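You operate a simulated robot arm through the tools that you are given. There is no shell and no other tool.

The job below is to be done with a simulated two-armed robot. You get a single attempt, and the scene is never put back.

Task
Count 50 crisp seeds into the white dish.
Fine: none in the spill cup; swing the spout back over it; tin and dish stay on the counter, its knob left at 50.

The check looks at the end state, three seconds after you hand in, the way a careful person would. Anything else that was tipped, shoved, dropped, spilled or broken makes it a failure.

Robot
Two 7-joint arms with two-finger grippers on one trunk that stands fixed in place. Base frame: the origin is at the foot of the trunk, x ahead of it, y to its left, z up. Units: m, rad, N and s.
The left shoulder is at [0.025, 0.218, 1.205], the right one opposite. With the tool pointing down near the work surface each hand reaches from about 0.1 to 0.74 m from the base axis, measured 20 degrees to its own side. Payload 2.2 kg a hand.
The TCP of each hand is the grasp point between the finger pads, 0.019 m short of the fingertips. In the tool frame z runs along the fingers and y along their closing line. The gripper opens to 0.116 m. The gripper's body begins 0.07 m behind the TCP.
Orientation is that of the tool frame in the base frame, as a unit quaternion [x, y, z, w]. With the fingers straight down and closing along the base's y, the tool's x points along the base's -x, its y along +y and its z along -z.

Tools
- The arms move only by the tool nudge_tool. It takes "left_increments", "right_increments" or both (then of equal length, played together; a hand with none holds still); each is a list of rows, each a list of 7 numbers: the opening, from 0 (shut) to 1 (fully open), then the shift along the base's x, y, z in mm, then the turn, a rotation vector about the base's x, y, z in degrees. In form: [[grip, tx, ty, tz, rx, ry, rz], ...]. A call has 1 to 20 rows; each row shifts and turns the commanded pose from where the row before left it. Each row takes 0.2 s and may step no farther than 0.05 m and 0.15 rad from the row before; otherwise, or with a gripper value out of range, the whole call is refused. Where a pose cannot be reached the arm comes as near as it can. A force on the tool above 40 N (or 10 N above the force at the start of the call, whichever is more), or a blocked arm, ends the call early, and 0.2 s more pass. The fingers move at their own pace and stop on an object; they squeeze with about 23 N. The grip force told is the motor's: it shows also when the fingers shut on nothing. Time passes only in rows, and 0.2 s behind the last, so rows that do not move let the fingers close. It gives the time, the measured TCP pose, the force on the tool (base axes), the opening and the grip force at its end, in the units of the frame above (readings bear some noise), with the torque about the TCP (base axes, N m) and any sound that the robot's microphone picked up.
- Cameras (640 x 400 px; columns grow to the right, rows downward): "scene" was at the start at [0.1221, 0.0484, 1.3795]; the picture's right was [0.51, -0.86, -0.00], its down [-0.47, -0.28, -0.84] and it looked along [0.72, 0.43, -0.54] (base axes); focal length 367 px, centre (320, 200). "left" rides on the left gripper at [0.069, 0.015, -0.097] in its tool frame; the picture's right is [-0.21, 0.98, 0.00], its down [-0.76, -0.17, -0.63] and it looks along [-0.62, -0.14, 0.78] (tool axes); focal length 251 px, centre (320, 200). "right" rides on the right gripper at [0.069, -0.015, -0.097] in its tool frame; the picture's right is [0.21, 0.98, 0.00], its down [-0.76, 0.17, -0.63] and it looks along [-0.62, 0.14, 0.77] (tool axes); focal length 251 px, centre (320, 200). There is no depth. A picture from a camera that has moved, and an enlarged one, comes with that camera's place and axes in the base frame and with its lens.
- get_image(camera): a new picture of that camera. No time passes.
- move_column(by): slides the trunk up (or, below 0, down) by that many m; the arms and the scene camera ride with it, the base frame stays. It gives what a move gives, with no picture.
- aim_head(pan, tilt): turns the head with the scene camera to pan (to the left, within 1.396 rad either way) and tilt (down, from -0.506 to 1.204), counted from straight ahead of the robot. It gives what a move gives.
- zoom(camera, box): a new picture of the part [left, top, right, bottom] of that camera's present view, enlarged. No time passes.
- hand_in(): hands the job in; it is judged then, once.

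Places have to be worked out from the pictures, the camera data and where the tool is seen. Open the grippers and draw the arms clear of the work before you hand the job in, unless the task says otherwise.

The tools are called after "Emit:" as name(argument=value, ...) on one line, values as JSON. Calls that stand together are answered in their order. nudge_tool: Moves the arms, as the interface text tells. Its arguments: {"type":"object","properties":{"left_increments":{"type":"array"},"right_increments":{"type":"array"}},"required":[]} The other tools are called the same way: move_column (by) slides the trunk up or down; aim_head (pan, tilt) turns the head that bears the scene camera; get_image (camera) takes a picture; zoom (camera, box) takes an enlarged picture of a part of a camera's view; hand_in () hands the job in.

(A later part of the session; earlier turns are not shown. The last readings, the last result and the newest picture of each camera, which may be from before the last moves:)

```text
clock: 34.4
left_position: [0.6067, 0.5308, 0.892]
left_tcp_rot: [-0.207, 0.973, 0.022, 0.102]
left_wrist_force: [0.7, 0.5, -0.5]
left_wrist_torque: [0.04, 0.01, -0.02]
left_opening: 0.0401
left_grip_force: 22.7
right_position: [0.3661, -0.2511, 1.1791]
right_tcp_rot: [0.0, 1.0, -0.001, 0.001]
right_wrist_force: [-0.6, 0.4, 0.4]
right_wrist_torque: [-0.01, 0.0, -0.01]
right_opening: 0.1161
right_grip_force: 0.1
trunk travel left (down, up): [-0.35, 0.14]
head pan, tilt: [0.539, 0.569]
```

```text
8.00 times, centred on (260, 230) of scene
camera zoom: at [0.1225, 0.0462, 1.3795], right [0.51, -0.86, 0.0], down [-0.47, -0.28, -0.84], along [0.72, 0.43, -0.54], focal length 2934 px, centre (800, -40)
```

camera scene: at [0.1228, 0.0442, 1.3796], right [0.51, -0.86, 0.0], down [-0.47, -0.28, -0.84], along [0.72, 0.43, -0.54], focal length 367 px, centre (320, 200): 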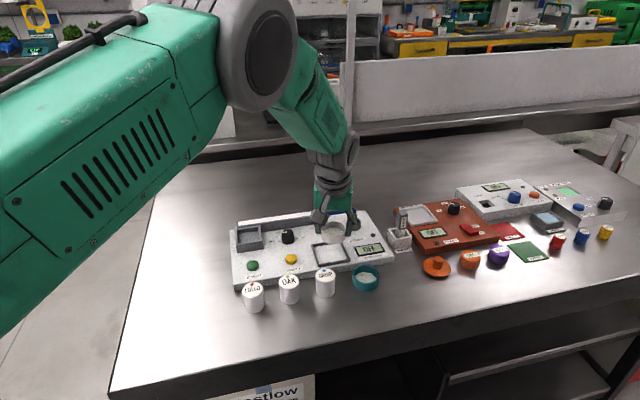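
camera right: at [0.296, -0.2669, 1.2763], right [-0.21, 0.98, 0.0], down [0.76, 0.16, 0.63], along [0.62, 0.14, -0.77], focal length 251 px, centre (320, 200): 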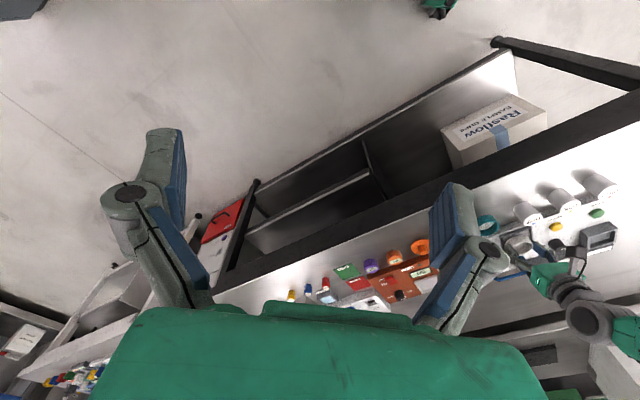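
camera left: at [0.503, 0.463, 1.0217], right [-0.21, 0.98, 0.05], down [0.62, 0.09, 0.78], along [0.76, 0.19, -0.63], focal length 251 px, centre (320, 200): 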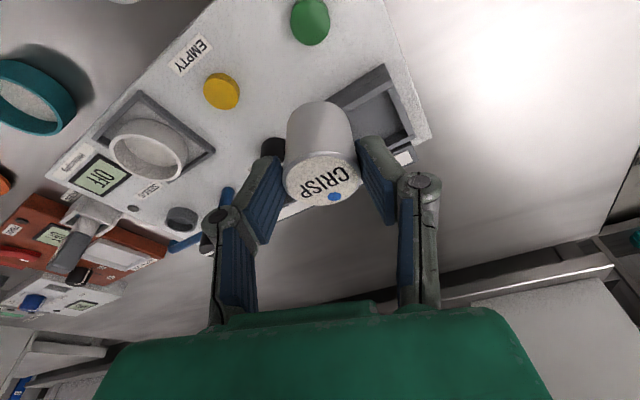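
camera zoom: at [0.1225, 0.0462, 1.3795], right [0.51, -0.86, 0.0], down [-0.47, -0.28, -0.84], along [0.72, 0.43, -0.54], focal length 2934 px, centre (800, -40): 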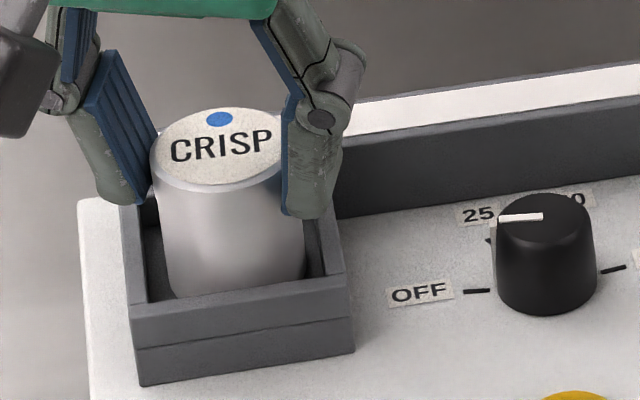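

Still free. I continue lowering.

Emit:
nudge_tool(left_increments=[[0.25, 0, 0, -2, 0, 0, 0], [0.25, 0, 0, -2, 0, 0, 0], [0.25, 0, 0, -2, 0, 0, 0], [0.25, 0, 0, 0, 0, 0, 0]])

Emit:
zoom(camera="scene", box=[230, 205, 290, 255])

```text
clock: 35.4
left_position: [0.6074, 0.5304, 0.887]
left_tcp_rot: [-0.207, 0.972, 0.023, 0.105]
left_wrist_force: [1.5, 4.5, 19.6]
left_wrist_torque: [0.13, -0.21, 0.11]
left_opening: 0.04
left_grip_force: 23.2
right_position: [0.3662, -0.2521, 1.1794]
right_tcp_rot: [0.0, 1.0, 0.001, 0.001]
right_wrist_force: [-0.3, -1.0, -0.1]
right_wrist_torque: [0.0, 0.0, -0.04]
right_opening: 0.1157
right_grip_force: 0.1
trunk travel left (down, up): [-0.35, 0.14]
head pan, tilt: [0.539, 0.569]
```

```text
8.00 times, centred on (260, 230) of scene
camera zoom: at [0.1194, 0.044, 1.38], right [0.51, -0.86, 0.0], down [-0.46, -0.28, -0.84], along [0.72, 0.43, -0.54], focal length 2934 px, centre (800, -40)
```

zoom: 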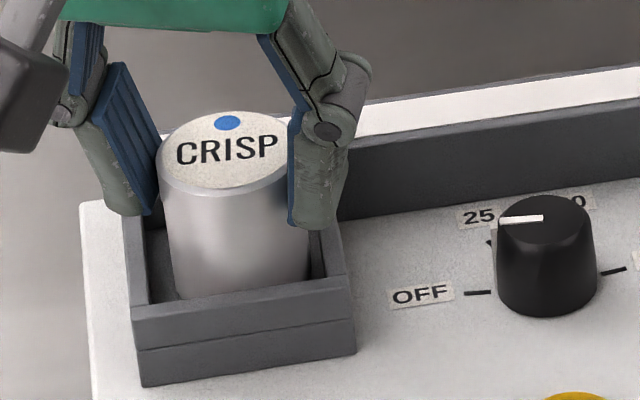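

It seats at z≈0.887 with a central reaction force. I relieve the pressure, open, and lift away.

Emit:
nudge_tool(left_increments=[[0.25, 0, 0, 2, 0, 0, 0], [0.36, 0, 0, 0, 0, 0, 0], [0.45, 0, 0, 0, 0, 0, 0], [0.5, 0, 0, 0, 0, 0, 0], [0.5, 0, 0, 8, 0, 0, 0], [0.5, 0, 0, 20, 0, 0, 0], [0.5, 0, 0, 25, 0, 0, 0], [0.5, -20, 0, 20, 0, 0, 0], [0.5, 0, 0, 0, 0, 0, 0]])

Emit:
get_image(camera="left")

Emit:
zoom(camera="scene", box=[220, 190, 400, 315])

```text
clock: 37.4
left_position: [0.5878, 0.5296, 0.9601]
left_tcp_rot: [-0.207, 0.973, 0.023, 0.102]
left_wrist_force: [0.4, 0.0, 0.2]
left_wrist_torque: [0.0, 0.04, 0.05]
left_opening: 0.0581
left_grip_force: 0.1
right_position: [0.3676, -0.2499, 1.1794]
right_tcp_rot: [0.0, 1.0, 0.001, 0.0]
right_wrist_force: [1.0, -0.1, 0.2]
right_wrist_torque: [-0.01, 0.0, -0.03]
right_opening: 0.116
right_grip_force: 0.0
trunk travel left (down, up): [-0.35, 0.14]
head pan, tilt: [0.539, 0.569]
```

```text
taken
camera left: at [0.5022, 0.5087, 1.0397], right [-0.21, 0.98, 0.05], down [0.62, 0.09, 0.78], along [0.75, 0.19, -0.63], focal length 251 px, centre (320, 200)
```

left: 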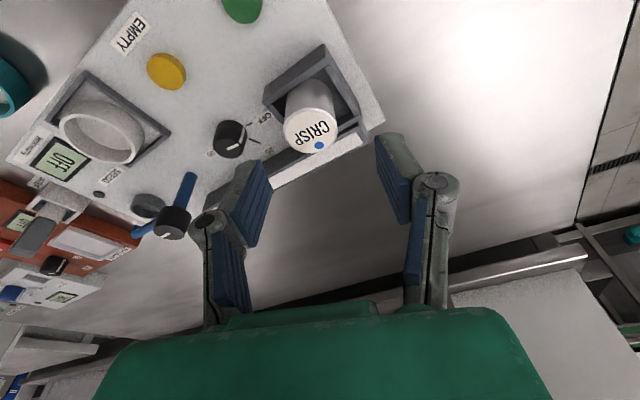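

```text
3.20 times, centred on (310, 252) of scene
camera zoom: at [0.1229, 0.046, 1.3794], right [0.51, -0.86, 0.0], down [-0.47, -0.28, -0.84], along [0.72, 0.43, -0.54], focal length 1174 px, centre (352, 32)
```

zoom: 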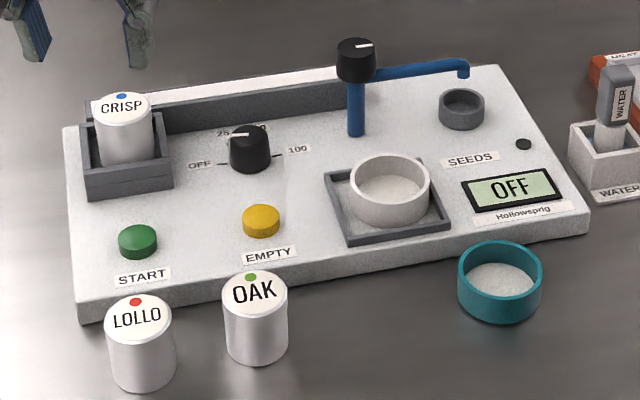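

The tin stands in the well. Now the spout: I move the left hand (well above everything) for a close look at post, tube and knob.

Emit:
nudge_tool(left_increments=[[0.3, 5, -25, 10, 0, 0, 0], [0.2, 10, -30, 10, 0, 0, 0], [0.1, 15, -30, 5, 0, 0, 0], [0, 15, -30, 0, 0, 0, 0], [0, 15, -30, 0, 0, 0, 0], [0, 10, -15, 0, 0, 0, 0], [0, 0, 0, 0, 0, 0, 0]])

Emit:
get_image(camera="left")

Emit:
zoom(camera="scene", box=[290, 185, 390, 260])

```text
clock: 39.0
left_position: [0.6576, 0.371, 0.9854]
left_tcp_rot: [-0.207, 0.973, 0.023, 0.102]
left_wrist_force: [0.0, 0.4, -0.4]
left_wrist_torque: [0.0, -0.01, -0.02]
left_opening: 0.0
left_grip_force: 23.1
right_position: [0.3665, -0.251, 1.1788]
right_tcp_rot: [0.0, 1.0, 0.001, 0.001]
right_wrist_force: [-0.1, -0.2, 0.3]
right_wrist_torque: [0.01, -0.03, 0.03]
right_opening: 0.1162
right_grip_force: 0.0
trunk travel left (down, up): [-0.35, 0.14]
head pan, tilt: [0.539, 0.569]
```

```text
taken
camera left: at [0.5717, 0.3471, 1.0661], right [-0.21, 0.98, 0.05], down [0.62, 0.09, 0.78], along [0.76, 0.19, -0.63], focal length 251 px, centre (320, 200)
```

left: 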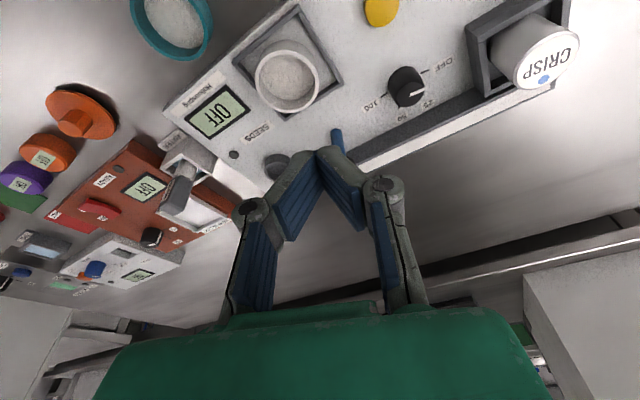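

```text
5.33 times, centred on (340, 222) of scene
camera zoom: at [0.1224, 0.0446, 1.3796], right [0.51, -0.86, 0.0], down [-0.47, -0.28, -0.84], along [0.72, 0.43, -0.54], focal length 1956 px, centre (213, 80)
```

zoom: 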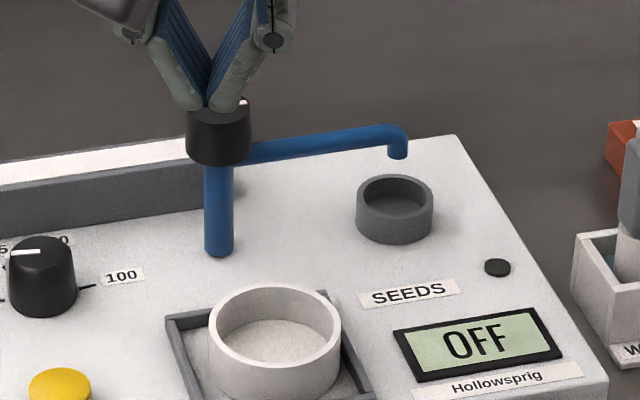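

The closed fingers hide the spout. I open them and shift back so the spout lies between them.

Emit:
nudge_tool(left_increments=[[0.5, -20, -10, 0, 0, 0, 0], [1, -20, -10, 0, 0, 0, 0], [1, 0, 0, 0, 0, 0, 0], [1, 0, 0, 0, 0, 0, 0]])

Emit:
zoom(camera="left", box=[200, 60, 440, 260])

Emit:
zoom(camera="scene", box=[290, 185, 390, 260])

```text
clock: 40.0
left_position: [0.618, 0.3519, 0.9863]
left_tcp_rot: [-0.207, 0.972, 0.023, 0.104]
left_wrist_force: [0.2, -0.6, -0.3]
left_wrist_torque: [0.01, 0.01, 0.03]
left_opening: 0.1162
left_grip_force: 0.1
right_position: [0.3661, -0.2518, 1.1787]
right_tcp_rot: [-0.001, 1.0, 0.001, 0.001]
right_wrist_force: [0.3, 0.5, -0.1]
right_wrist_torque: [0.01, -0.02, 0.05]
right_opening: 0.116
right_grip_force: 0.2
trunk travel left (down, up): [-0.35, 0.14]
head pan, tilt: [0.539, 0.569]
```

```text
2.00 times, centred on (320, 160) of left
camera zoom: at [0.5317, 0.328, 1.0659], right [-0.21, 0.98, 0.05], down [0.62, 0.09, 0.78], along [0.76, 0.19, -0.63], focal length 503 px, centre (320, 280)
```

zoom: 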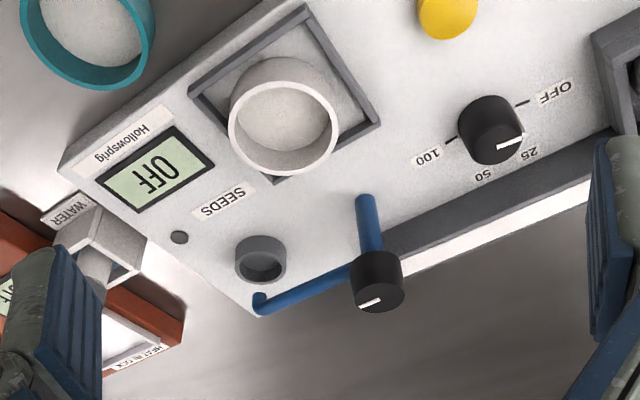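

```text
5.33 times, centred on (340, 222) of scene
camera zoom: at [0.1222, 0.0446, 1.3796], right [0.51, -0.86, 0.0], down [-0.47, -0.28, -0.84], along [0.72, 0.43, -0.54], focal length 1956 px, centre (213, 80)
```

zoom: 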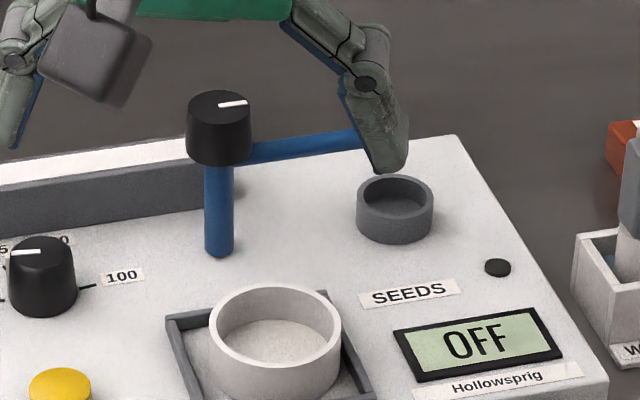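

Now well resolved: post ≈(0.734,0.411), tube at z≈0.879 pointing −47° (length ≈79 mm), knob top ≈0.903; dish lies at −135° from the post, so the spout must swing ~88° clockwise. I close the fingers into a peg, tilt to 35° outward and move high beyond the tube to test the reach.

Emit:
nudge_tool(left_increments=[[0.5, 10, 4, 0, 2.34, -5.25, 0], [0.2, 20, 5, 0, 2.34, -5.25, 0], [0, 25, 5, 0, 2.34, -5.25, 0], [0, 27, 5, 0, 2.34, -5.25, 0], [0, 27, 5, -5, 0, 0, 0], [0, 27, 6, -5, 0, 0, 0], [0, 27, 6, -5, 0, 0, 0], [0, 0, 0, 0, 0, 0, 0], [0, 0, 0, 0, 0, 0, 0]])

Emit:
get_image(camera="left")

Emit:
zoom(camera="scene", box=[290, 165, 430, 265])

```text
clock: 42.0
left_position: [0.7816, 0.3859, 0.9715]
left_tcp_rot: [-0.198, 0.933, 0.064, 0.295]
left_wrist_force: [0.3, 0.4, 0.4]
left_wrist_torque: [0.01, -0.02, -0.01]
left_opening: 0.0
left_grip_force: 23.2
right_position: [0.3671, -0.2521, 1.1778]
right_tcp_rot: [0.0, 1.0, 0.0, 0.001]
right_wrist_force: [-0.1, 0.2, -0.1]
right_wrist_torque: [0.0, -0.01, -0.02]
right_opening: 0.116
right_grip_force: 0.0
trunk travel left (down, up): [-0.35, 0.14]
head pan, tilt: [0.539, 0.569]
```

```text
taken
camera left: at [0.6734, 0.3537, 1.0102], right [-0.24, 0.96, 0.13], down [0.3, -0.05, 0.95], along [0.92, 0.26, -0.28], focal length 251 px, centre (320, 200)
```

left: 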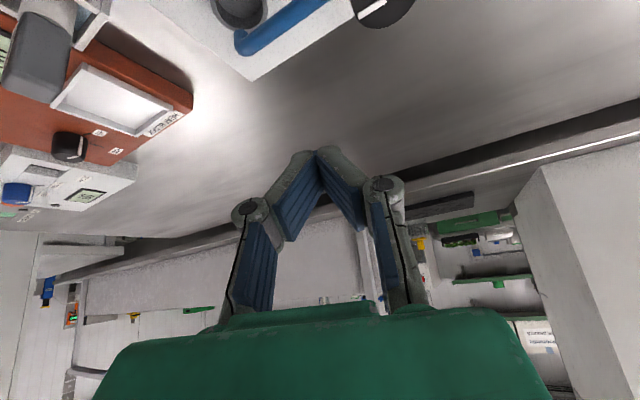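

```text
4.00 times, centred on (360, 215) of scene
camera zoom: at [0.1229, 0.044, 1.3796], right [0.51, -0.86, 0.0], down [-0.47, -0.28, -0.84], along [0.72, 0.43, -0.54], focal length 1467 px, centre (160, 140)
```

zoom: 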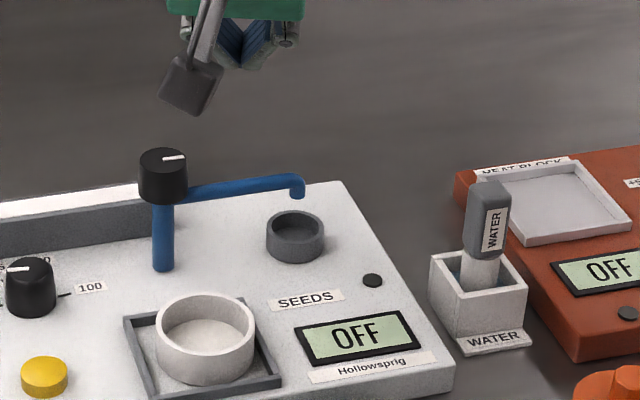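

The pose is reached. I descend half way and check clearances.

Emit:
nudge_tool(left_increments=[[0, 0, 2, -15, 0, 0, 0], [0, 0, 0, -15, 0, 0, 0], [0, 0, 0, -15, 0, 0, 0], [0, 0, 0, 0, 0, 0, 0]])

Emit:
get_image(camera="left")

Emit:
zoom(camera="scene", box=[290, 165, 430, 265])

```text
clock: 43.0
left_position: [0.7808, 0.3883, 0.9267]
left_tcp_rot: [-0.198, 0.932, 0.064, 0.296]
left_wrist_force: [0.0, -0.6, 0.0]
left_wrist_torque: [0.01, 0.01, 0.01]
left_opening: 0.0
left_grip_force: 22.9
right_position: [0.3665, -0.2516, 1.1791]
right_tcp_rot: [0.0, 1.0, 0.001, 0.001]
right_wrist_force: [0.5, 0.3, -0.2]
right_wrist_torque: [0.02, 0.02, 0.01]
right_opening: 0.116
right_grip_force: 0.1
trunk travel left (down, up): [-0.35, 0.14]
head pan, tilt: [0.539, 0.569]
```

```text
taken
camera left: at [0.673, 0.3562, 0.9648], right [-0.24, 0.96, 0.13], down [0.3, -0.05, 0.95], along [0.92, 0.26, -0.28], focal length 251 px, centre (320, 200)
```

left: 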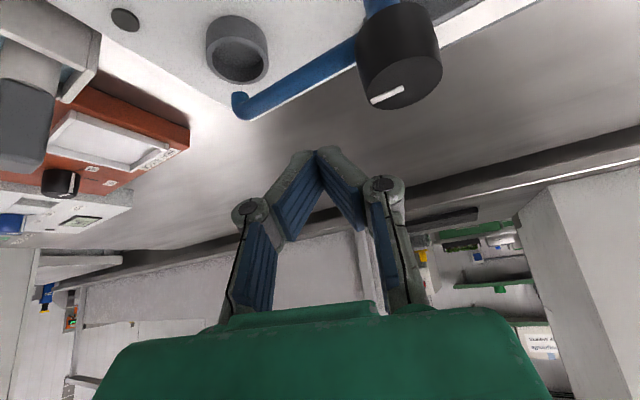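

```text
4.00 times, centred on (360, 215) of scene
camera zoom: at [0.1228, 0.0444, 1.3796], right [0.51, -0.86, 0.0], down [-0.47, -0.28, -0.84], along [0.72, 0.43, -0.54], focal length 1467 px, centre (160, 140)
```

zoom: 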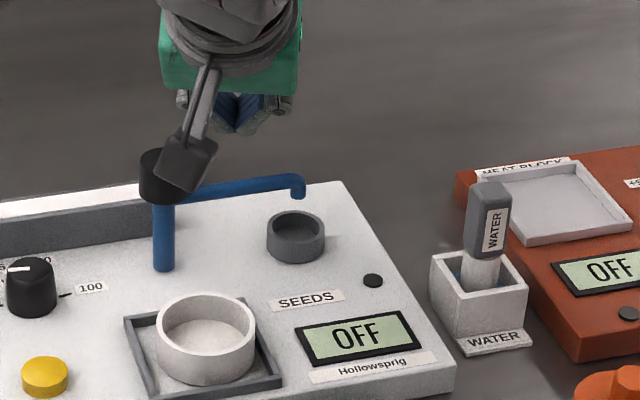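

Projecting the final pose, the knob would foul the finger linkage at this contact radius, so I go back up, yaw 10° more, tilt 3° more, and aim for a contact nearer the spout's tip (TCP ≈(0.792,0.373)).

Emit:
nudge_tool(left_increments=[[0, 0, 0, 20, 0, 0, 0], [0, 0, 0, 15, 0, 0, 5], [0, 6, -8, 0, 0, 0, 5], [0, 6, -7, 0, 1.68, -2.49, 0], [0, 0, 0, 0, 0, 0, 0], [0, 0, 0, 0, 0, 0, 0]])

Emit:
get_image(camera="left")

```text
clock: 44.4
left_position: [0.7935, 0.3742, 0.9599]
left_tcp_rot: [-0.278, 0.904, 0.097, 0.311]
left_wrist_force: [0.4, 0.6, -0.2]
left_wrist_torque: [-0.02, -0.04, 0.02]
left_opening: 0.0
left_grip_force: 22.5
right_position: [0.3662, -0.2504, 1.1771]
right_tcp_rot: [0.0, 1.0, 0.001, 0.001]
right_wrist_force: [0.1, 1.1, 0.5]
right_wrist_torque: [0.0, 0.0, 0.0]
right_opening: 0.1159
right_grip_force: 0.0
trunk travel left (down, up): [-0.35, 0.14]
head pan, tilt: [0.539, 0.569]
```

```text
taken
camera left: at [0.6912, 0.3217, 0.9934], right [-0.41, 0.9, 0.13], down [0.26, -0.03, 0.96], along [0.87, 0.43, -0.23], focal length 251 px, centre (320, 200)
```

left: 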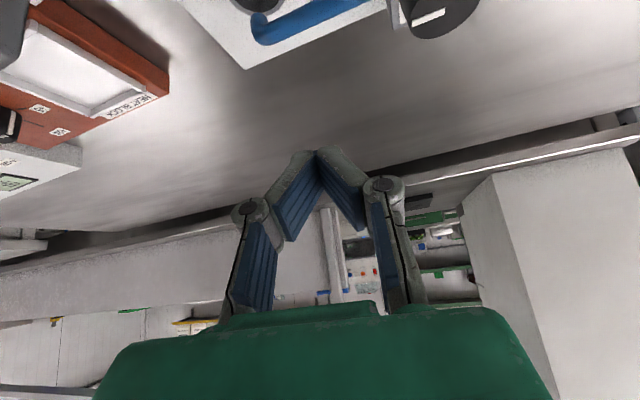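

Reached. I descend to z≈0.915 and look again before going behind the tube.

Emit:
nudge_tool(left_increments=[[0, 0, 0, -15, 0, 0, 0], [0, 0, 0, -15, 0, 0, 0], [0, 0, 0, -15, 0, 0, 0], [0, 0, 0, 0, 0, 0, 0]])

Emit:
get_image(camera="left")

Emit:
zoom(camera="scene", box=[290, 165, 430, 265])

```text
clock: 45.4
left_position: [0.7934, 0.3728, 0.9152]
left_tcp_rot: [-0.276, 0.904, 0.097, 0.313]
left_wrist_force: [-1.0, 0.5, 0.8]
left_wrist_torque: [0.01, -0.01, 0.01]
left_opening: 0.0
left_grip_force: 22.9
right_position: [0.3668, -0.2519, 1.1782]
right_tcp_rot: [0.0, 1.0, 0.001, 0.001]
right_wrist_force: [-0.2, -0.2, -0.8]
right_wrist_torque: [0.01, 0.0, 0.03]
right_opening: 0.1161
right_grip_force: 0.0
trunk travel left (down, up): [-0.35, 0.14]
head pan, tilt: [0.539, 0.569]
```

```text
taken
camera left: at [0.6907, 0.3216, 0.9487], right [-0.41, 0.9, 0.14], down [0.26, -0.03, 0.96], along [0.87, 0.43, -0.23], focal length 251 px, centre (320, 200)
```

left: 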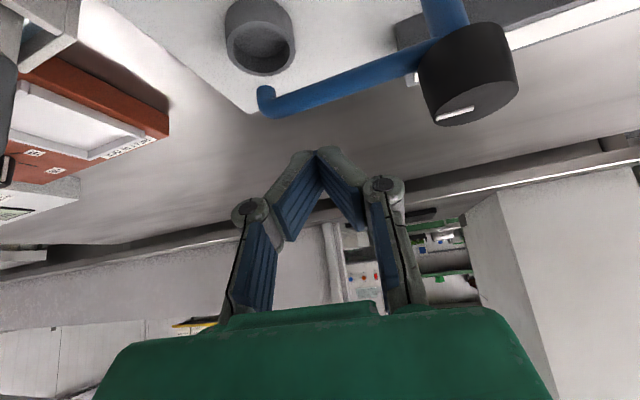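

```text
4.00 times, centred on (360, 215) of scene
camera zoom: at [0.123, 0.0441, 1.3796], right [0.51, -0.86, 0.0], down [-0.47, -0.28, -0.84], along [0.72, 0.43, -0.54], focal length 1467 px, centre (160, 140)
```

zoom: 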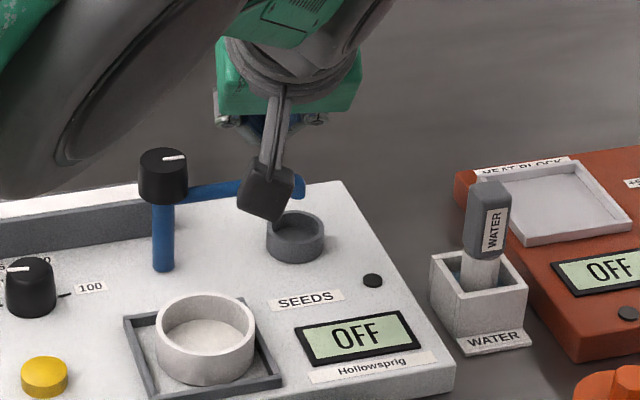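

Projection shows the knob stays clear and the tube passes on the robot side of the fingers. I add 3 mm of outward margin and descend to z≈0.884.

Emit:
nudge_tool(left_increments=[[0, 3, 3, -8, 0, 0, 0], [0, 0, 0, -8, 0, 0, 0], [0, 0, 0, -8, 0, 0, 0], [0, 0, 0, -7, 0, 0, 0], [0, 0, 0, 0, 0, 0, 0]])

Emit:
get_image(camera="left")

Emit:
zoom(camera="scene", box=[290, 165, 430, 265])

```text
clock: 46.6
left_position: [0.7956, 0.3769, 0.8835]
left_tcp_rot: [-0.276, 0.904, 0.097, 0.312]
left_wrist_force: [-0.1, 0.2, -0.7]
left_wrist_torque: [0.02, 0.01, 0.01]
left_opening: 0.0
left_grip_force: 23.3
right_position: [0.3667, -0.2519, 1.1785]
right_tcp_rot: [0.001, 1.0, 0.001, 0.001]
right_wrist_force: [-0.2, -0.8, -0.1]
right_wrist_torque: [0.01, 0.03, 0.0]
right_opening: 0.116
right_grip_force: 0.1
trunk travel left (down, up): [-0.35, 0.14]
head pan, tilt: [0.539, 0.569]
```

```text
taken
camera left: at [0.6944, 0.325, 0.9175], right [-0.41, 0.9, 0.14], down [0.26, -0.03, 0.96], along [0.87, 0.43, -0.23], focal length 251 px, centre (320, 200)
```

left: 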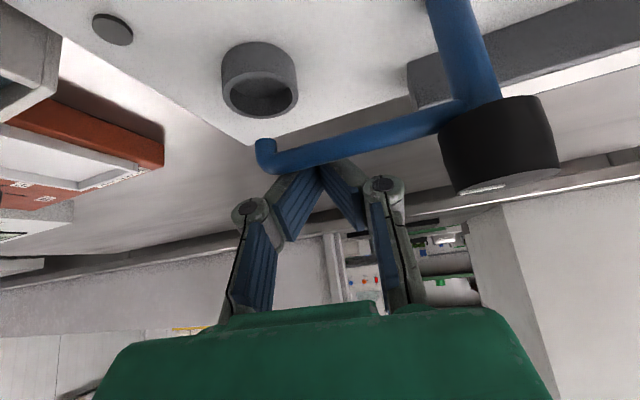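

```text
4.00 times, centred on (360, 215) of scene
camera zoom: at [0.1229, 0.0441, 1.3796], right [0.51, -0.86, 0.0], down [-0.47, -0.28, -0.84], along [0.72, 0.43, -0.54], focal length 1467 px, centre (160, 140)
```

zoom: 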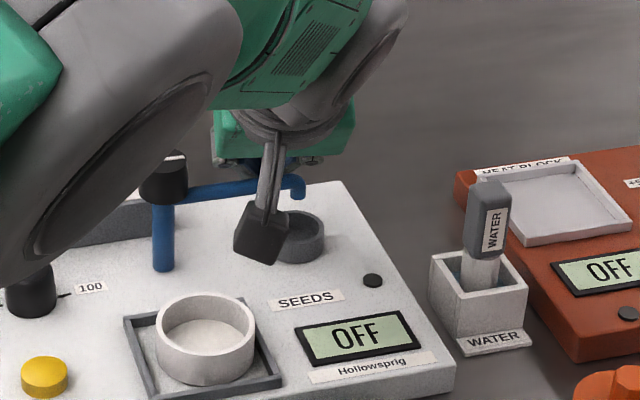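

The tube now lies on the robot side of the fingertips, with the knob clear. I pull the spout round in an arc about the post, first half.

Emit:
nudge_tool(left_increments=[[0, -5.2, -8.5, 0, 0, 0, 0], [0, -6.3, -7.8, 0, 0, 0, 0], [0, -7.3, -6.8, 0, 0, 0, 0], [0, -8.2, -5.8, 0, 0, 0, 0], [0, -8.9, -4.5, 0, 0, 0, 0], [0, 0, 0, 0, 0, 0, 0]])

Emit:
get_image(camera="left")

Emit:
zoom(camera="scene", box=[290, 165, 430, 265])

```text
clock: 48.0
left_position: [0.7606, 0.3423, 0.8838]
left_tcp_rot: [-0.276, 0.904, 0.097, 0.312]
left_wrist_force: [0.3, -0.1, 0.1]
left_wrist_torque: [-0.02, 0.02, -0.02]
left_opening: 0.0002
left_grip_force: 22.9
right_position: [0.3671, -0.2524, 1.1788]
right_tcp_rot: [0.001, 1.0, 0.001, 0.0]
right_wrist_force: [-0.3, 0.9, 0.7]
right_wrist_torque: [0.0, -0.02, 0.04]
right_opening: 0.1159
right_grip_force: 0.0
trunk travel left (down, up): [-0.35, 0.14]
head pan, tilt: [0.539, 0.569]
```

```text
taken
camera left: at [0.6577, 0.2905, 0.9177], right [-0.41, 0.9, 0.13], down [0.26, -0.03, 0.96], along [0.87, 0.43, -0.23], focal length 251 px, centre (320, 200)
```

left: 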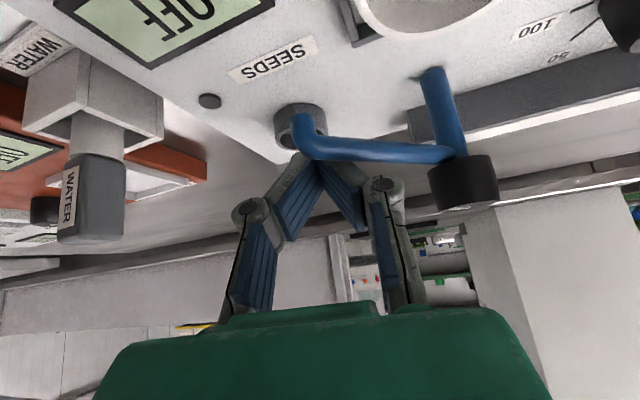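

```text
4.00 times, centred on (360, 215) of scene
camera zoom: at [0.1231, 0.0436, 1.3795], right [0.51, -0.86, 0.0], down [-0.47, -0.28, -0.84], along [0.72, 0.43, -0.54], focal length 1467 px, centre (160, 140)
```

zoom: 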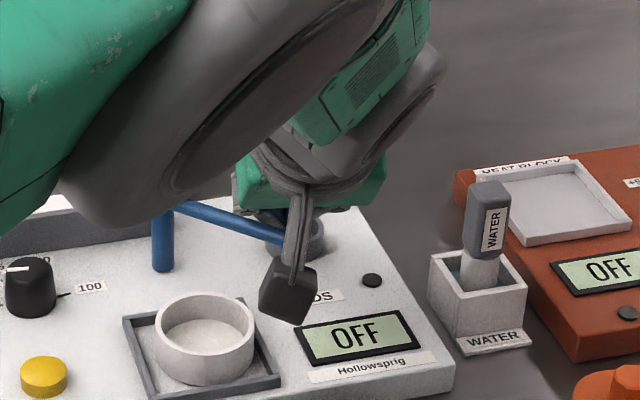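

The spout is swinging with the fingers, with negligible force. I continue along the arc.

Emit:
nudge_tool(left_increments=[[0, -9.4, -3.3, 0, 0, 0, 0], [0, -9.9, -1.9, 0, 0, 0, 0], [0, -10, -0.5, 0, 0, 0, 0], [0, -9.9, 0.9, 0, 0, 0, 0], [0, -9.8, 2.2, 0, 0, 0, 0], [0, 0, 0, 0, 0, 0, 0]])

Emit:
get_image(camera="left")

Emit:
zoom(camera="scene", box=[290, 165, 430, 265])

```text
clock: 49.4
left_position: [0.7099, 0.3407, 0.8838]
left_tcp_rot: [-0.276, 0.904, 0.096, 0.311]
left_wrist_force: [0.3, -0.2, 0.3]
left_wrist_torque: [0.02, 0.0, 0.02]
left_opening: 0.0
left_grip_force: 23.4
right_position: [0.3666, -0.252, 1.1784]
right_tcp_rot: [0.0, 1.0, 0.0, 0.0]
right_wrist_force: [-0.1, 1.1, 0.1]
right_wrist_torque: [0.02, -0.01, -0.01]
right_opening: 0.116
right_grip_force: 0.1
trunk travel left (down, up): [-0.35, 0.14]
head pan, tilt: [0.539, 0.569]
```

```text
taken
camera left: at [0.6083, 0.2885, 0.9172], right [-0.41, 0.9, 0.14], down [0.26, -0.03, 0.96], along [0.87, 0.43, -0.23], focal length 251 px, centre (320, 200)
```

left: 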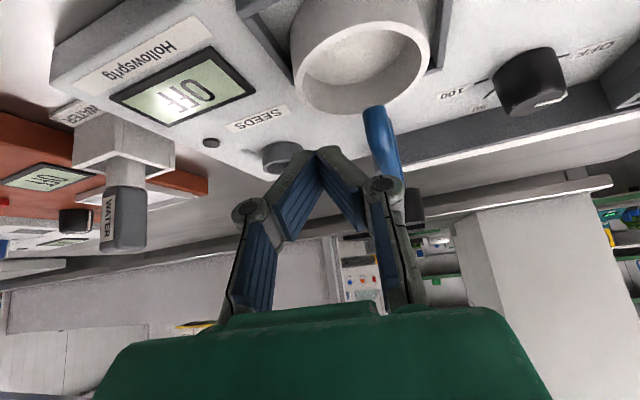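

```text
4.00 times, centred on (360, 215) of scene
camera zoom: at [0.1229, 0.0434, 1.3796], right [0.51, -0.86, 0.0], down [-0.47, -0.28, -0.84], along [0.72, 0.43, -0.54], focal length 1467 px, centre (160, 140)
```

zoom: 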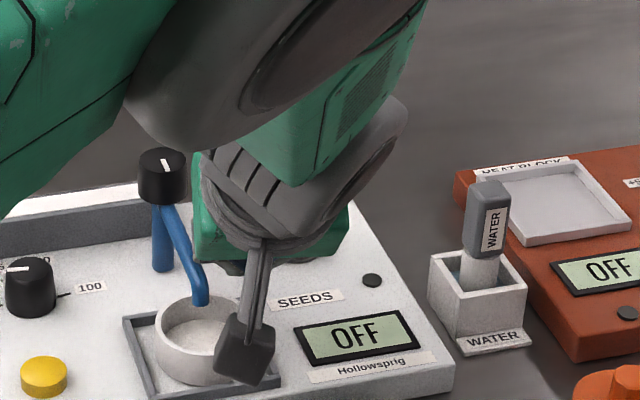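

The spout is near the dish; about 15° more is needed. I finish the arc and check.

Emit:
nudge_tool(left_increments=[[0, -9.3, 3.6, 0, 0, 0, 0], [0, -6.6, 3.5, 0, 0, 0, 0], [0, 0, 0, 0, 0, 0, 0]])

Emit:
get_image(camera="left")

Emit:
zoom(camera="scene", box=[300, 190, 400, 265])

```text
clock: 50.2
left_position: [0.6967, 0.3447, 0.8855]
left_tcp_rot: [-0.274, 0.904, 0.095, 0.315]
left_wrist_force: [13.7, -5.8, 5.2]
left_wrist_torque: [-0.03, -0.06, -0.07]
left_opening: 0.0
left_grip_force: 23.2
right_position: [0.3685, -0.2527, 1.1785]
right_tcp_rot: [0.0, 1.0, 0.002, 0.0]
right_wrist_force: [0.5, 0.2, -0.2]
right_wrist_torque: [0.0, -0.01, 0.02]
right_opening: 0.1162
right_grip_force: 0.1
trunk travel left (down, up): [-0.35, 0.14]
head pan, tilt: [0.539, 0.569]
```

```text
taken
camera left: at [0.5951, 0.2933, 0.919], right [-0.4, 0.9, 0.13], down [0.26, -0.03, 0.97], along [0.88, 0.42, -0.22], focal length 251 px, centre (320, 200)
```

left: 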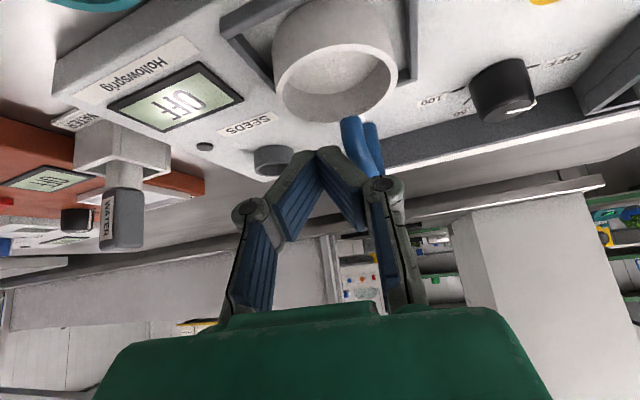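

```text
5.33 times, centred on (350, 228) of scene
camera zoom: at [0.1245, 0.0404, 1.3796], right [0.51, -0.86, -0.01], down [-0.47, -0.27, -0.84], along [0.72, 0.43, -0.54], focal length 1956 px, centre (160, 53)
```

zoom: 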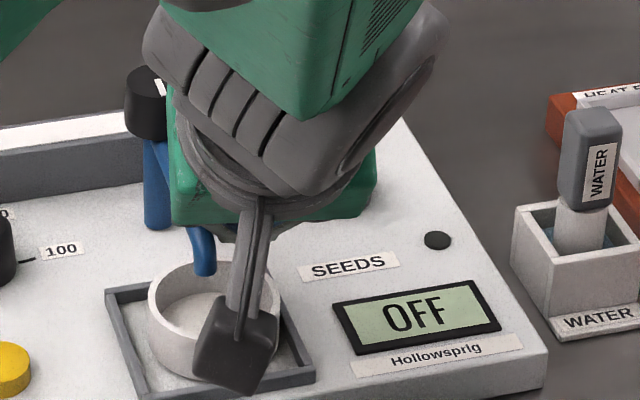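

A 15 N resistance appeared: either the spout's end stop or something touching. I back the fingers off a little and look closely.

Emit:
nudge_tool(left_increments=[[0, 8, -6, 0, 0, 0, 0], [0, 8, -6, 5, 0, 0, 0], [0, 0, 0, 0, 0, 0, 0]])

Emit:
zoom(camera="left", box=[240, 0, 480, 200])

Emit:
zoom(camera="scene", box=[315, 215, 365, 265])

```text
clock: 51.0
left_position: [0.7102, 0.3353, 0.889]
left_tcp_rot: [-0.276, 0.904, 0.096, 0.312]
left_wrist_force: [-1.4, -0.4, 1.0]
left_wrist_torque: [0.0, 0.01, 0.0]
left_opening: 0.0
left_grip_force: 23.2
right_position: [0.3653, -0.2522, 1.1797]
right_tcp_rot: [-0.001, 1.0, 0.001, 0.001]
right_wrist_force: [1.3, 0.3, 0.2]
right_wrist_torque: [0.0, -0.01, -0.02]
right_opening: 0.116
right_grip_force: 0.0
trunk travel left (down, up): [-0.35, 0.14]
head pan, tilt: [0.539, 0.569]
```

```text
2.00 times, centred on (360, 100) of left
camera zoom: at [0.6076, 0.2832, 0.9228], right [-0.41, 0.9, 0.14], down [0.26, -0.03, 0.96], along [0.87, 0.43, -0.23], focal length 503 px, centre (240, 400)
```

zoom: 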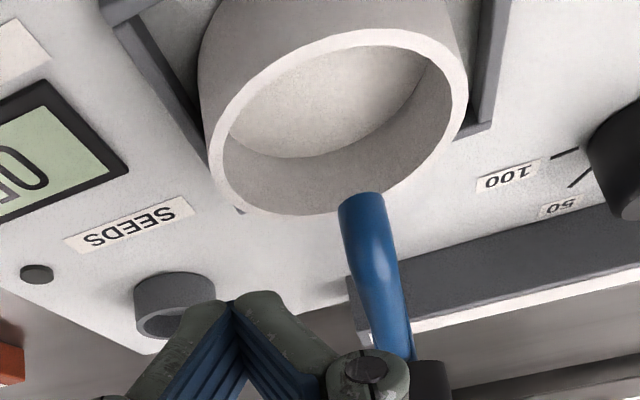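

```text
8.00 times, centred on (340, 240) of scene
camera zoom: at [0.1219, 0.0439, 1.3796], right [0.51, -0.86, 0.0], down [-0.47, -0.28, -0.84], along [0.72, 0.43, -0.54], focal length 2934 px, centre (160, -120)
```

zoom: 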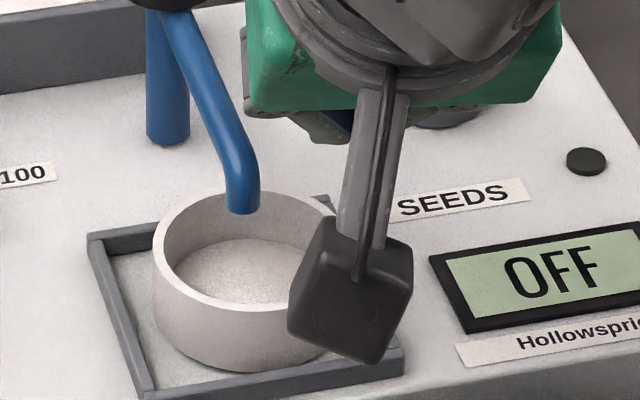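

The tip hangs over the middle of the dish (−135°) and the 15 N was the spout's stop; dish and machine are unmoved. I now lift straight up, reduce the tilt to 12°, yaw to 50° and open, ready for the dial at ≈(0.667,0.461).

Emit:
nudge_tool(left_increments=[[0, 2, -2, 15, 0, 0, 0], [0, 0, 0, 25, 0, 0, 0], [0, 0, 0, 30, 0, 0, 0], [0, -5, 0, 15, -3.63, 5.39, 0], [0.2, -10, 15, 0, -3.63, 5.39, 0], [0.4, -15, 20, 0, -3.63, 5.39, 0], [0.5, -15, 20, 0, -3.63, 5.39, 0], [0.5, -10, 20, 0, 0, 0, 8], [0.5, -10, 20, 0, 0, 0, 8], [0.5, 0, 0, 0, 0, 0, 0], [0.5, 0, 0, 0, 0, 0, 0]])

Emit:
get_image(camera="left")

Emit:
zoom(camera="scene", box=[220, 190, 400, 300])

```text
clock: 53.4
left_position: [0.6475, 0.429, 0.9737]
left_tcp_rot: [-0.42, 0.901, 0.046, 0.096]
left_wrist_force: [-0.5, 0.3, -0.7]
left_wrist_torque: [-0.01, -0.01, 0.0]
left_opening: 0.0578
left_grip_force: 0.1
right_position: [0.366, -0.2515, 1.1797]
right_tcp_rot: [0.0, 1.0, 0.001, 0.001]
right_wrist_force: [-0.7, 0.1, -0.7]
right_wrist_torque: [-0.02, 0.0, -0.03]
right_opening: 0.1159
right_grip_force: 0.1
trunk travel left (down, up): [-0.35, 0.14]
head pan, tilt: [0.539, 0.569]
```

```text
taken
camera left: at [0.5802, 0.3712, 1.0543], right [-0.61, 0.79, 0.05], down [0.52, 0.36, 0.78], along [0.6, 0.5, -0.63], focal length 251 px, centre (320, 200)
```

left: 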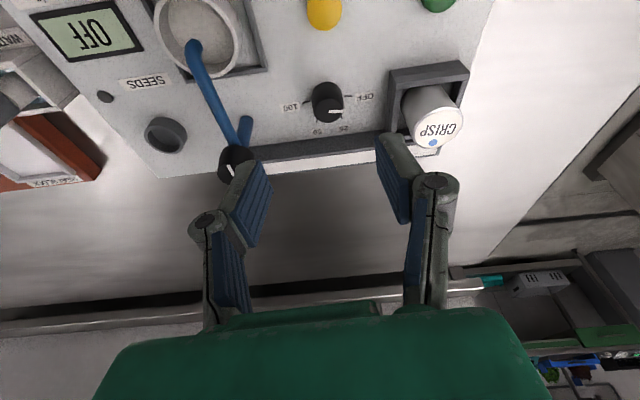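

```text
3.56 times, centred on (310, 245) of scene
camera zoom: at [0.1226, 0.0447, 1.3796], right [0.51, -0.86, 0.0], down [-0.47, -0.28, -0.84], along [0.72, 0.43, -0.54], focal length 1304 px, centre (356, 40)
```

zoom: 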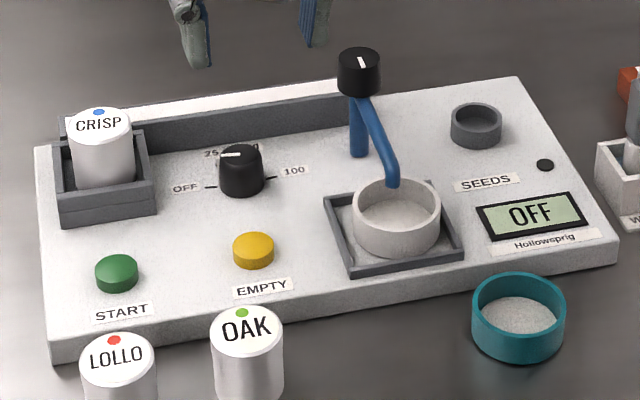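

The spout is over the dish. I zoom on the dial from the hand camera.

Emit:
zoom(camera="left", box=[270, 60, 390, 160])

Emit:
zoom(camera="scene", box=[265, 220, 315, 250])

```text
4.00 times, centred on (330, 110) of left
camera zoom: at [0.5802, 0.3712, 1.0543], right [-0.61, 0.79, 0.05], down [0.52, 0.36, 0.78], along [0.6, 0.5, -0.63], focal length 1006 px, centre (280, 560)
```

zoom: 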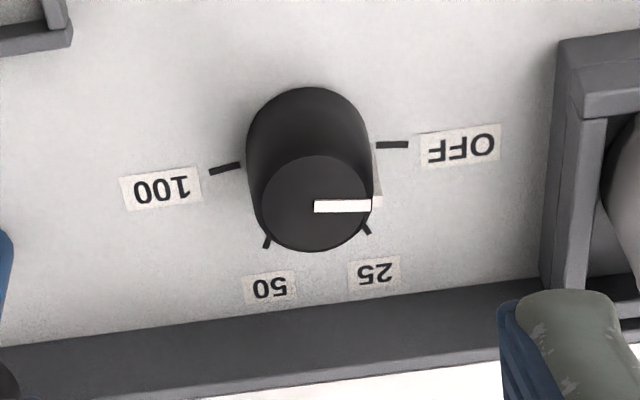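

```text
12.80 times, centred on (290, 235) of scene
camera zoom: at [0.1226, 0.0447, 1.3796], right [0.51, -0.86, 0.0], down [-0.47, -0.28, -0.84], along [0.72, 0.43, -0.54], focal length 4694 px, centre (704, -248)
```

zoom: 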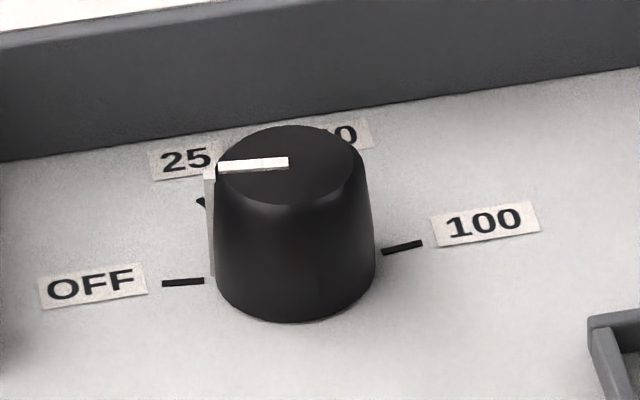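

The dial is clear: pointer at ≈128° (OFF), 25 at ≈72°, 50 at ≈17°, knob axis ≈(0.667,0.460), top z≈0.856. To keep the fingers off the pointer fin I yaw to 78°, then move above the knob.

Emit:
nudge_tool(left_increments=[[0.45, 5, 7, 0, 0, 0, 7], [0.45, 5, 7, -10, 0, 0, 7], [0.45, 5, 7, -15, 0, 0, 7], [0.45, 4, 8, -20, 0, 0, 7], [0.45, 0, 0, 0, 0, 0, 0], [0.45, 0, 0, 0, 0, 0, 0]])

Emit:
get_image(camera="left")

Emit:
zoom(camera="scene", box=[250, 190, 350, 260])

```text
clock: 54.8
left_position: [0.666, 0.4584, 0.9292]
left_tcp_rot: [-0.626, 0.772, 0.069, 0.081]
left_wrist_force: [0.1, 0.1, -0.4]
left_wrist_torque: [-0.01, 0.01, -0.03]
left_opening: 0.052
left_grip_force: 0.0
right_position: [0.3679, -0.2508, 1.1793]
right_tcp_rot: [0.0, 1.0, 0.001, 0.0]
right_wrist_force: [0.6, 0.1, 0.0]
right_wrist_torque: [0.0, 0.0, 0.01]
right_opening: 0.1161
right_grip_force: 0.0
trunk travel left (down, up): [-0.35, 0.14]
head pan, tilt: [0.539, 0.569]
```

```text
taken
camera left: at [0.635, 0.3745, 1.0093], right [-0.91, 0.41, 0.05], down [0.29, 0.56, 0.78], along [0.29, 0.72, -0.63], focal length 251 px, centre (320, 200)
```

left: 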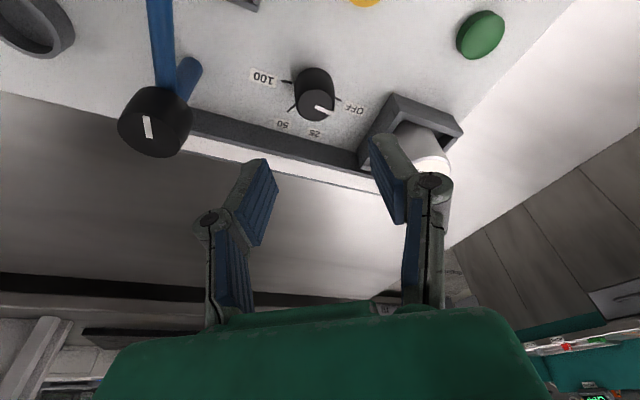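

```text
5.71 times, centred on (300, 225) of scene
camera zoom: at [0.1229, 0.0447, 1.3795], right [0.51, -0.86, 0.0], down [-0.47, -0.28, -0.84], along [0.72, 0.43, -0.54], focal length 2096 px, centre (434, 57)
```

zoom: 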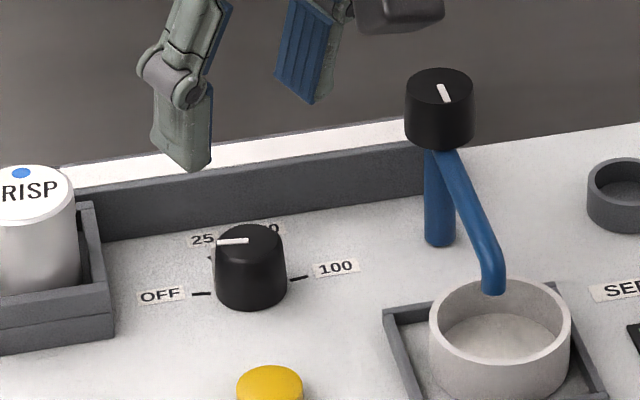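

Yaw reached; the knob again measures (0.668,0.460). I descend toward it.

Emit:
nudge_tool(left_increments=[[0.45, 1, 0, -15, 0, 0, 0], [0.45, 0, 0, -15, 0, 0, 0], [0.45, 0, 0, -13, 0, 0, 0], [0.45, 0, 0, 0, 0, 0, 0]])

Emit:
get_image(camera="left")

Emit:
zoom(camera="scene", box=[250, 190, 350, 260])

```text
clock: 55.8
left_position: [0.6672, 0.4581, 0.8852]
left_tcp_rot: [-0.626, 0.773, 0.068, 0.082]
left_wrist_force: [-0.2, 0.2, 0.2]
left_wrist_torque: [0.01, -0.01, 0.0]
left_opening: 0.0524
left_grip_force: 0.0
right_position: [0.3662, -0.2509, 1.179]
right_tcp_rot: [-0.001, 1.0, 0.0, 0.001]
right_wrist_force: [0.1, -0.9, 0.1]
right_wrist_torque: [-0.02, 0.01, -0.03]
right_opening: 0.1159
right_grip_force: 0.2
trunk travel left (down, up): [-0.35, 0.14]
head pan, tilt: [0.539, 0.569]
```

```text
taken
camera left: at [0.6351, 0.3748, 0.9662], right [-0.91, 0.41, 0.05], down [0.29, 0.56, 0.78], along [0.29, 0.72, -0.63], focal length 251 px, centre (320, 200)
```

left: 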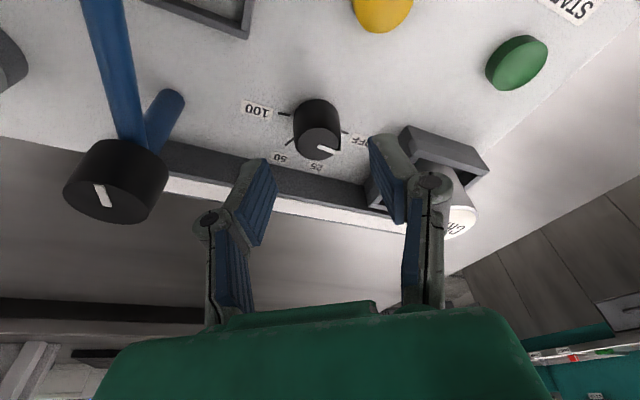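

```text
5.71 times, centred on (300, 225) of scene
camera zoom: at [0.1228, 0.0449, 1.3796], right [0.51, -0.86, 0.0], down [-0.47, -0.28, -0.84], along [0.72, 0.43, -0.54], focal length 2096 px, centre (434, 57)
```

zoom: 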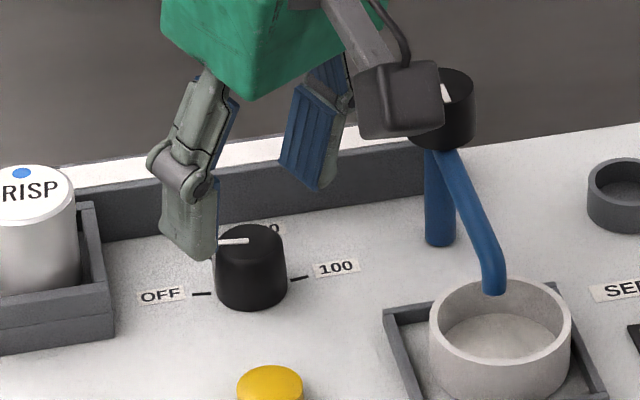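

Aligned. I lower the remaining 28 mm around the knob.

Emit:
nudge_tool(left_increments=[[0.45, 0, 0, -10, 0, 0, 0], [0.45, 0, 0, -10, 0, 0, 0], [0.45, 0, 0, -7, 0, 0, 0], [0.45, 0, 0, 0, 0, 0, 0]])

Emit:
zoom(camera="left", box=[220, 60, 440, 240])

Emit:
zoom(camera="scene", box=[250, 190, 350, 260])

```text
clock: 56.8
left_position: [0.6662, 0.4574, 0.8589]
left_tcp_rot: [-0.626, 0.773, 0.068, 0.083]
left_wrist_force: [-0.5, 1.0, -0.5]
left_wrist_torque: [0.0, 0.03, 0.02]
left_opening: 0.0523
left_grip_force: 0.1
right_position: [0.367, -0.2506, 1.1787]
right_tcp_rot: [-0.001, 1.0, 0.0, 0.001]
right_wrist_force: [0.4, -1.1, 0.1]
right_wrist_torque: [0.0, 0.02, 0.02]
right_opening: 0.1161
right_grip_force: 0.1
trunk travel left (down, up): [-0.35, 0.14]
head pan, tilt: [0.539, 0.569]
```

```text
2.22 times, centred on (330, 150) of left
camera zoom: at [0.6354, 0.3743, 0.9391], right [-0.91, 0.41, 0.05], down [0.29, 0.56, 0.78], along [0.29, 0.72, -0.63], focal length 559 px, centre (298, 311)
```

zoom: 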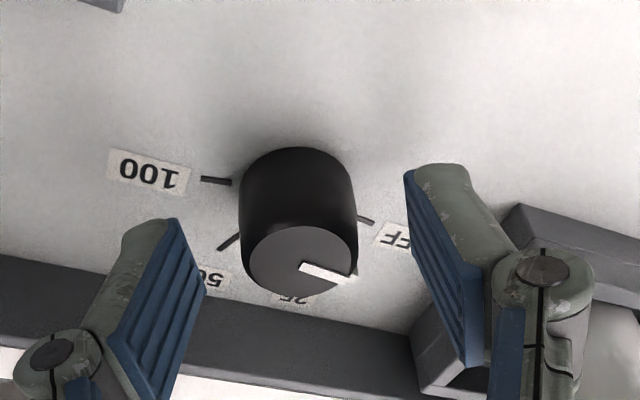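

```text
5.71 times, centred on (300, 225) of scene
camera zoom: at [0.1228, 0.045, 1.3795], right [0.51, -0.86, 0.0], down [-0.47, -0.28, -0.84], along [0.72, 0.43, -0.54], focal length 2096 px, centre (434, 57)
```

zoom: 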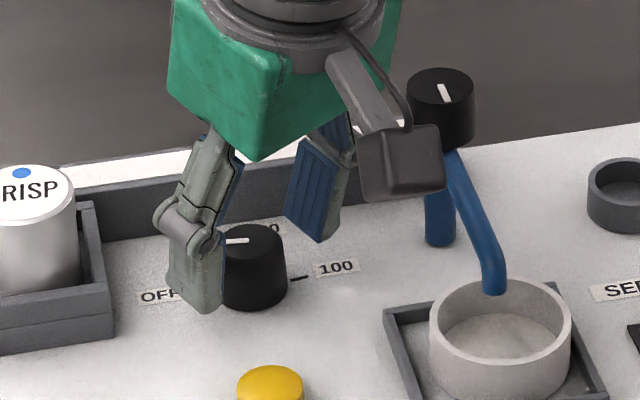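

The knob is centred between the pads, with the fin clear of them. I close on the knob.

Emit:
nudge_tool(left_increments=[[0.35, 0, 0, 0, 0, 0, 0], [0.28, 0, 0, 0, 0, 0, 0], [0.2, 0, 0, 0, 0, 0, 0], [0.15, 0, 0, 0, 0, 0, 0], [0.15, 0, 0, 0, 0, 0, 0]])

Emit:
zoom(camera="left", box=[220, 60, 440, 240])

```text
clock: 58.0
left_position: [0.6676, 0.4578, 0.8591]
left_tcp_rot: [-0.626, 0.773, 0.068, 0.081]
left_wrist_force: [2.3, -1.5, -0.4]
left_wrist_torque: [0.0, -0.08, -0.05]
left_opening: 0.0292
left_grip_force: 44.8
right_position: [0.367, -0.2513, 1.1794]
right_tcp_rot: [0.0, 1.0, 0.001, 0.002]
right_wrist_force: [0.0, -0.5, 1.0]
right_wrist_torque: [0.01, 0.02, 0.0]
right_opening: 0.1161
right_grip_force: 0.1
trunk travel left (down, up): [-0.35, 0.14]
head pan, tilt: [0.539, 0.569]
```

```text
2.22 times, centred on (330, 150) of left
camera zoom: at [0.6357, 0.3744, 0.9391], right [-0.91, 0.41, 0.05], down [0.29, 0.56, 0.78], along [0.29, 0.72, -0.63], focal length 559 px, centre (298, 311)
```

zoom: 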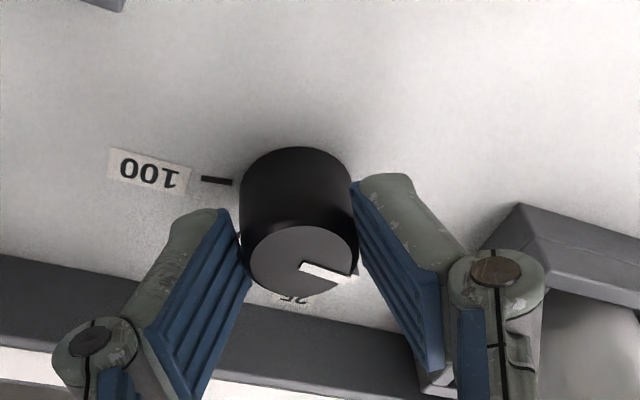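

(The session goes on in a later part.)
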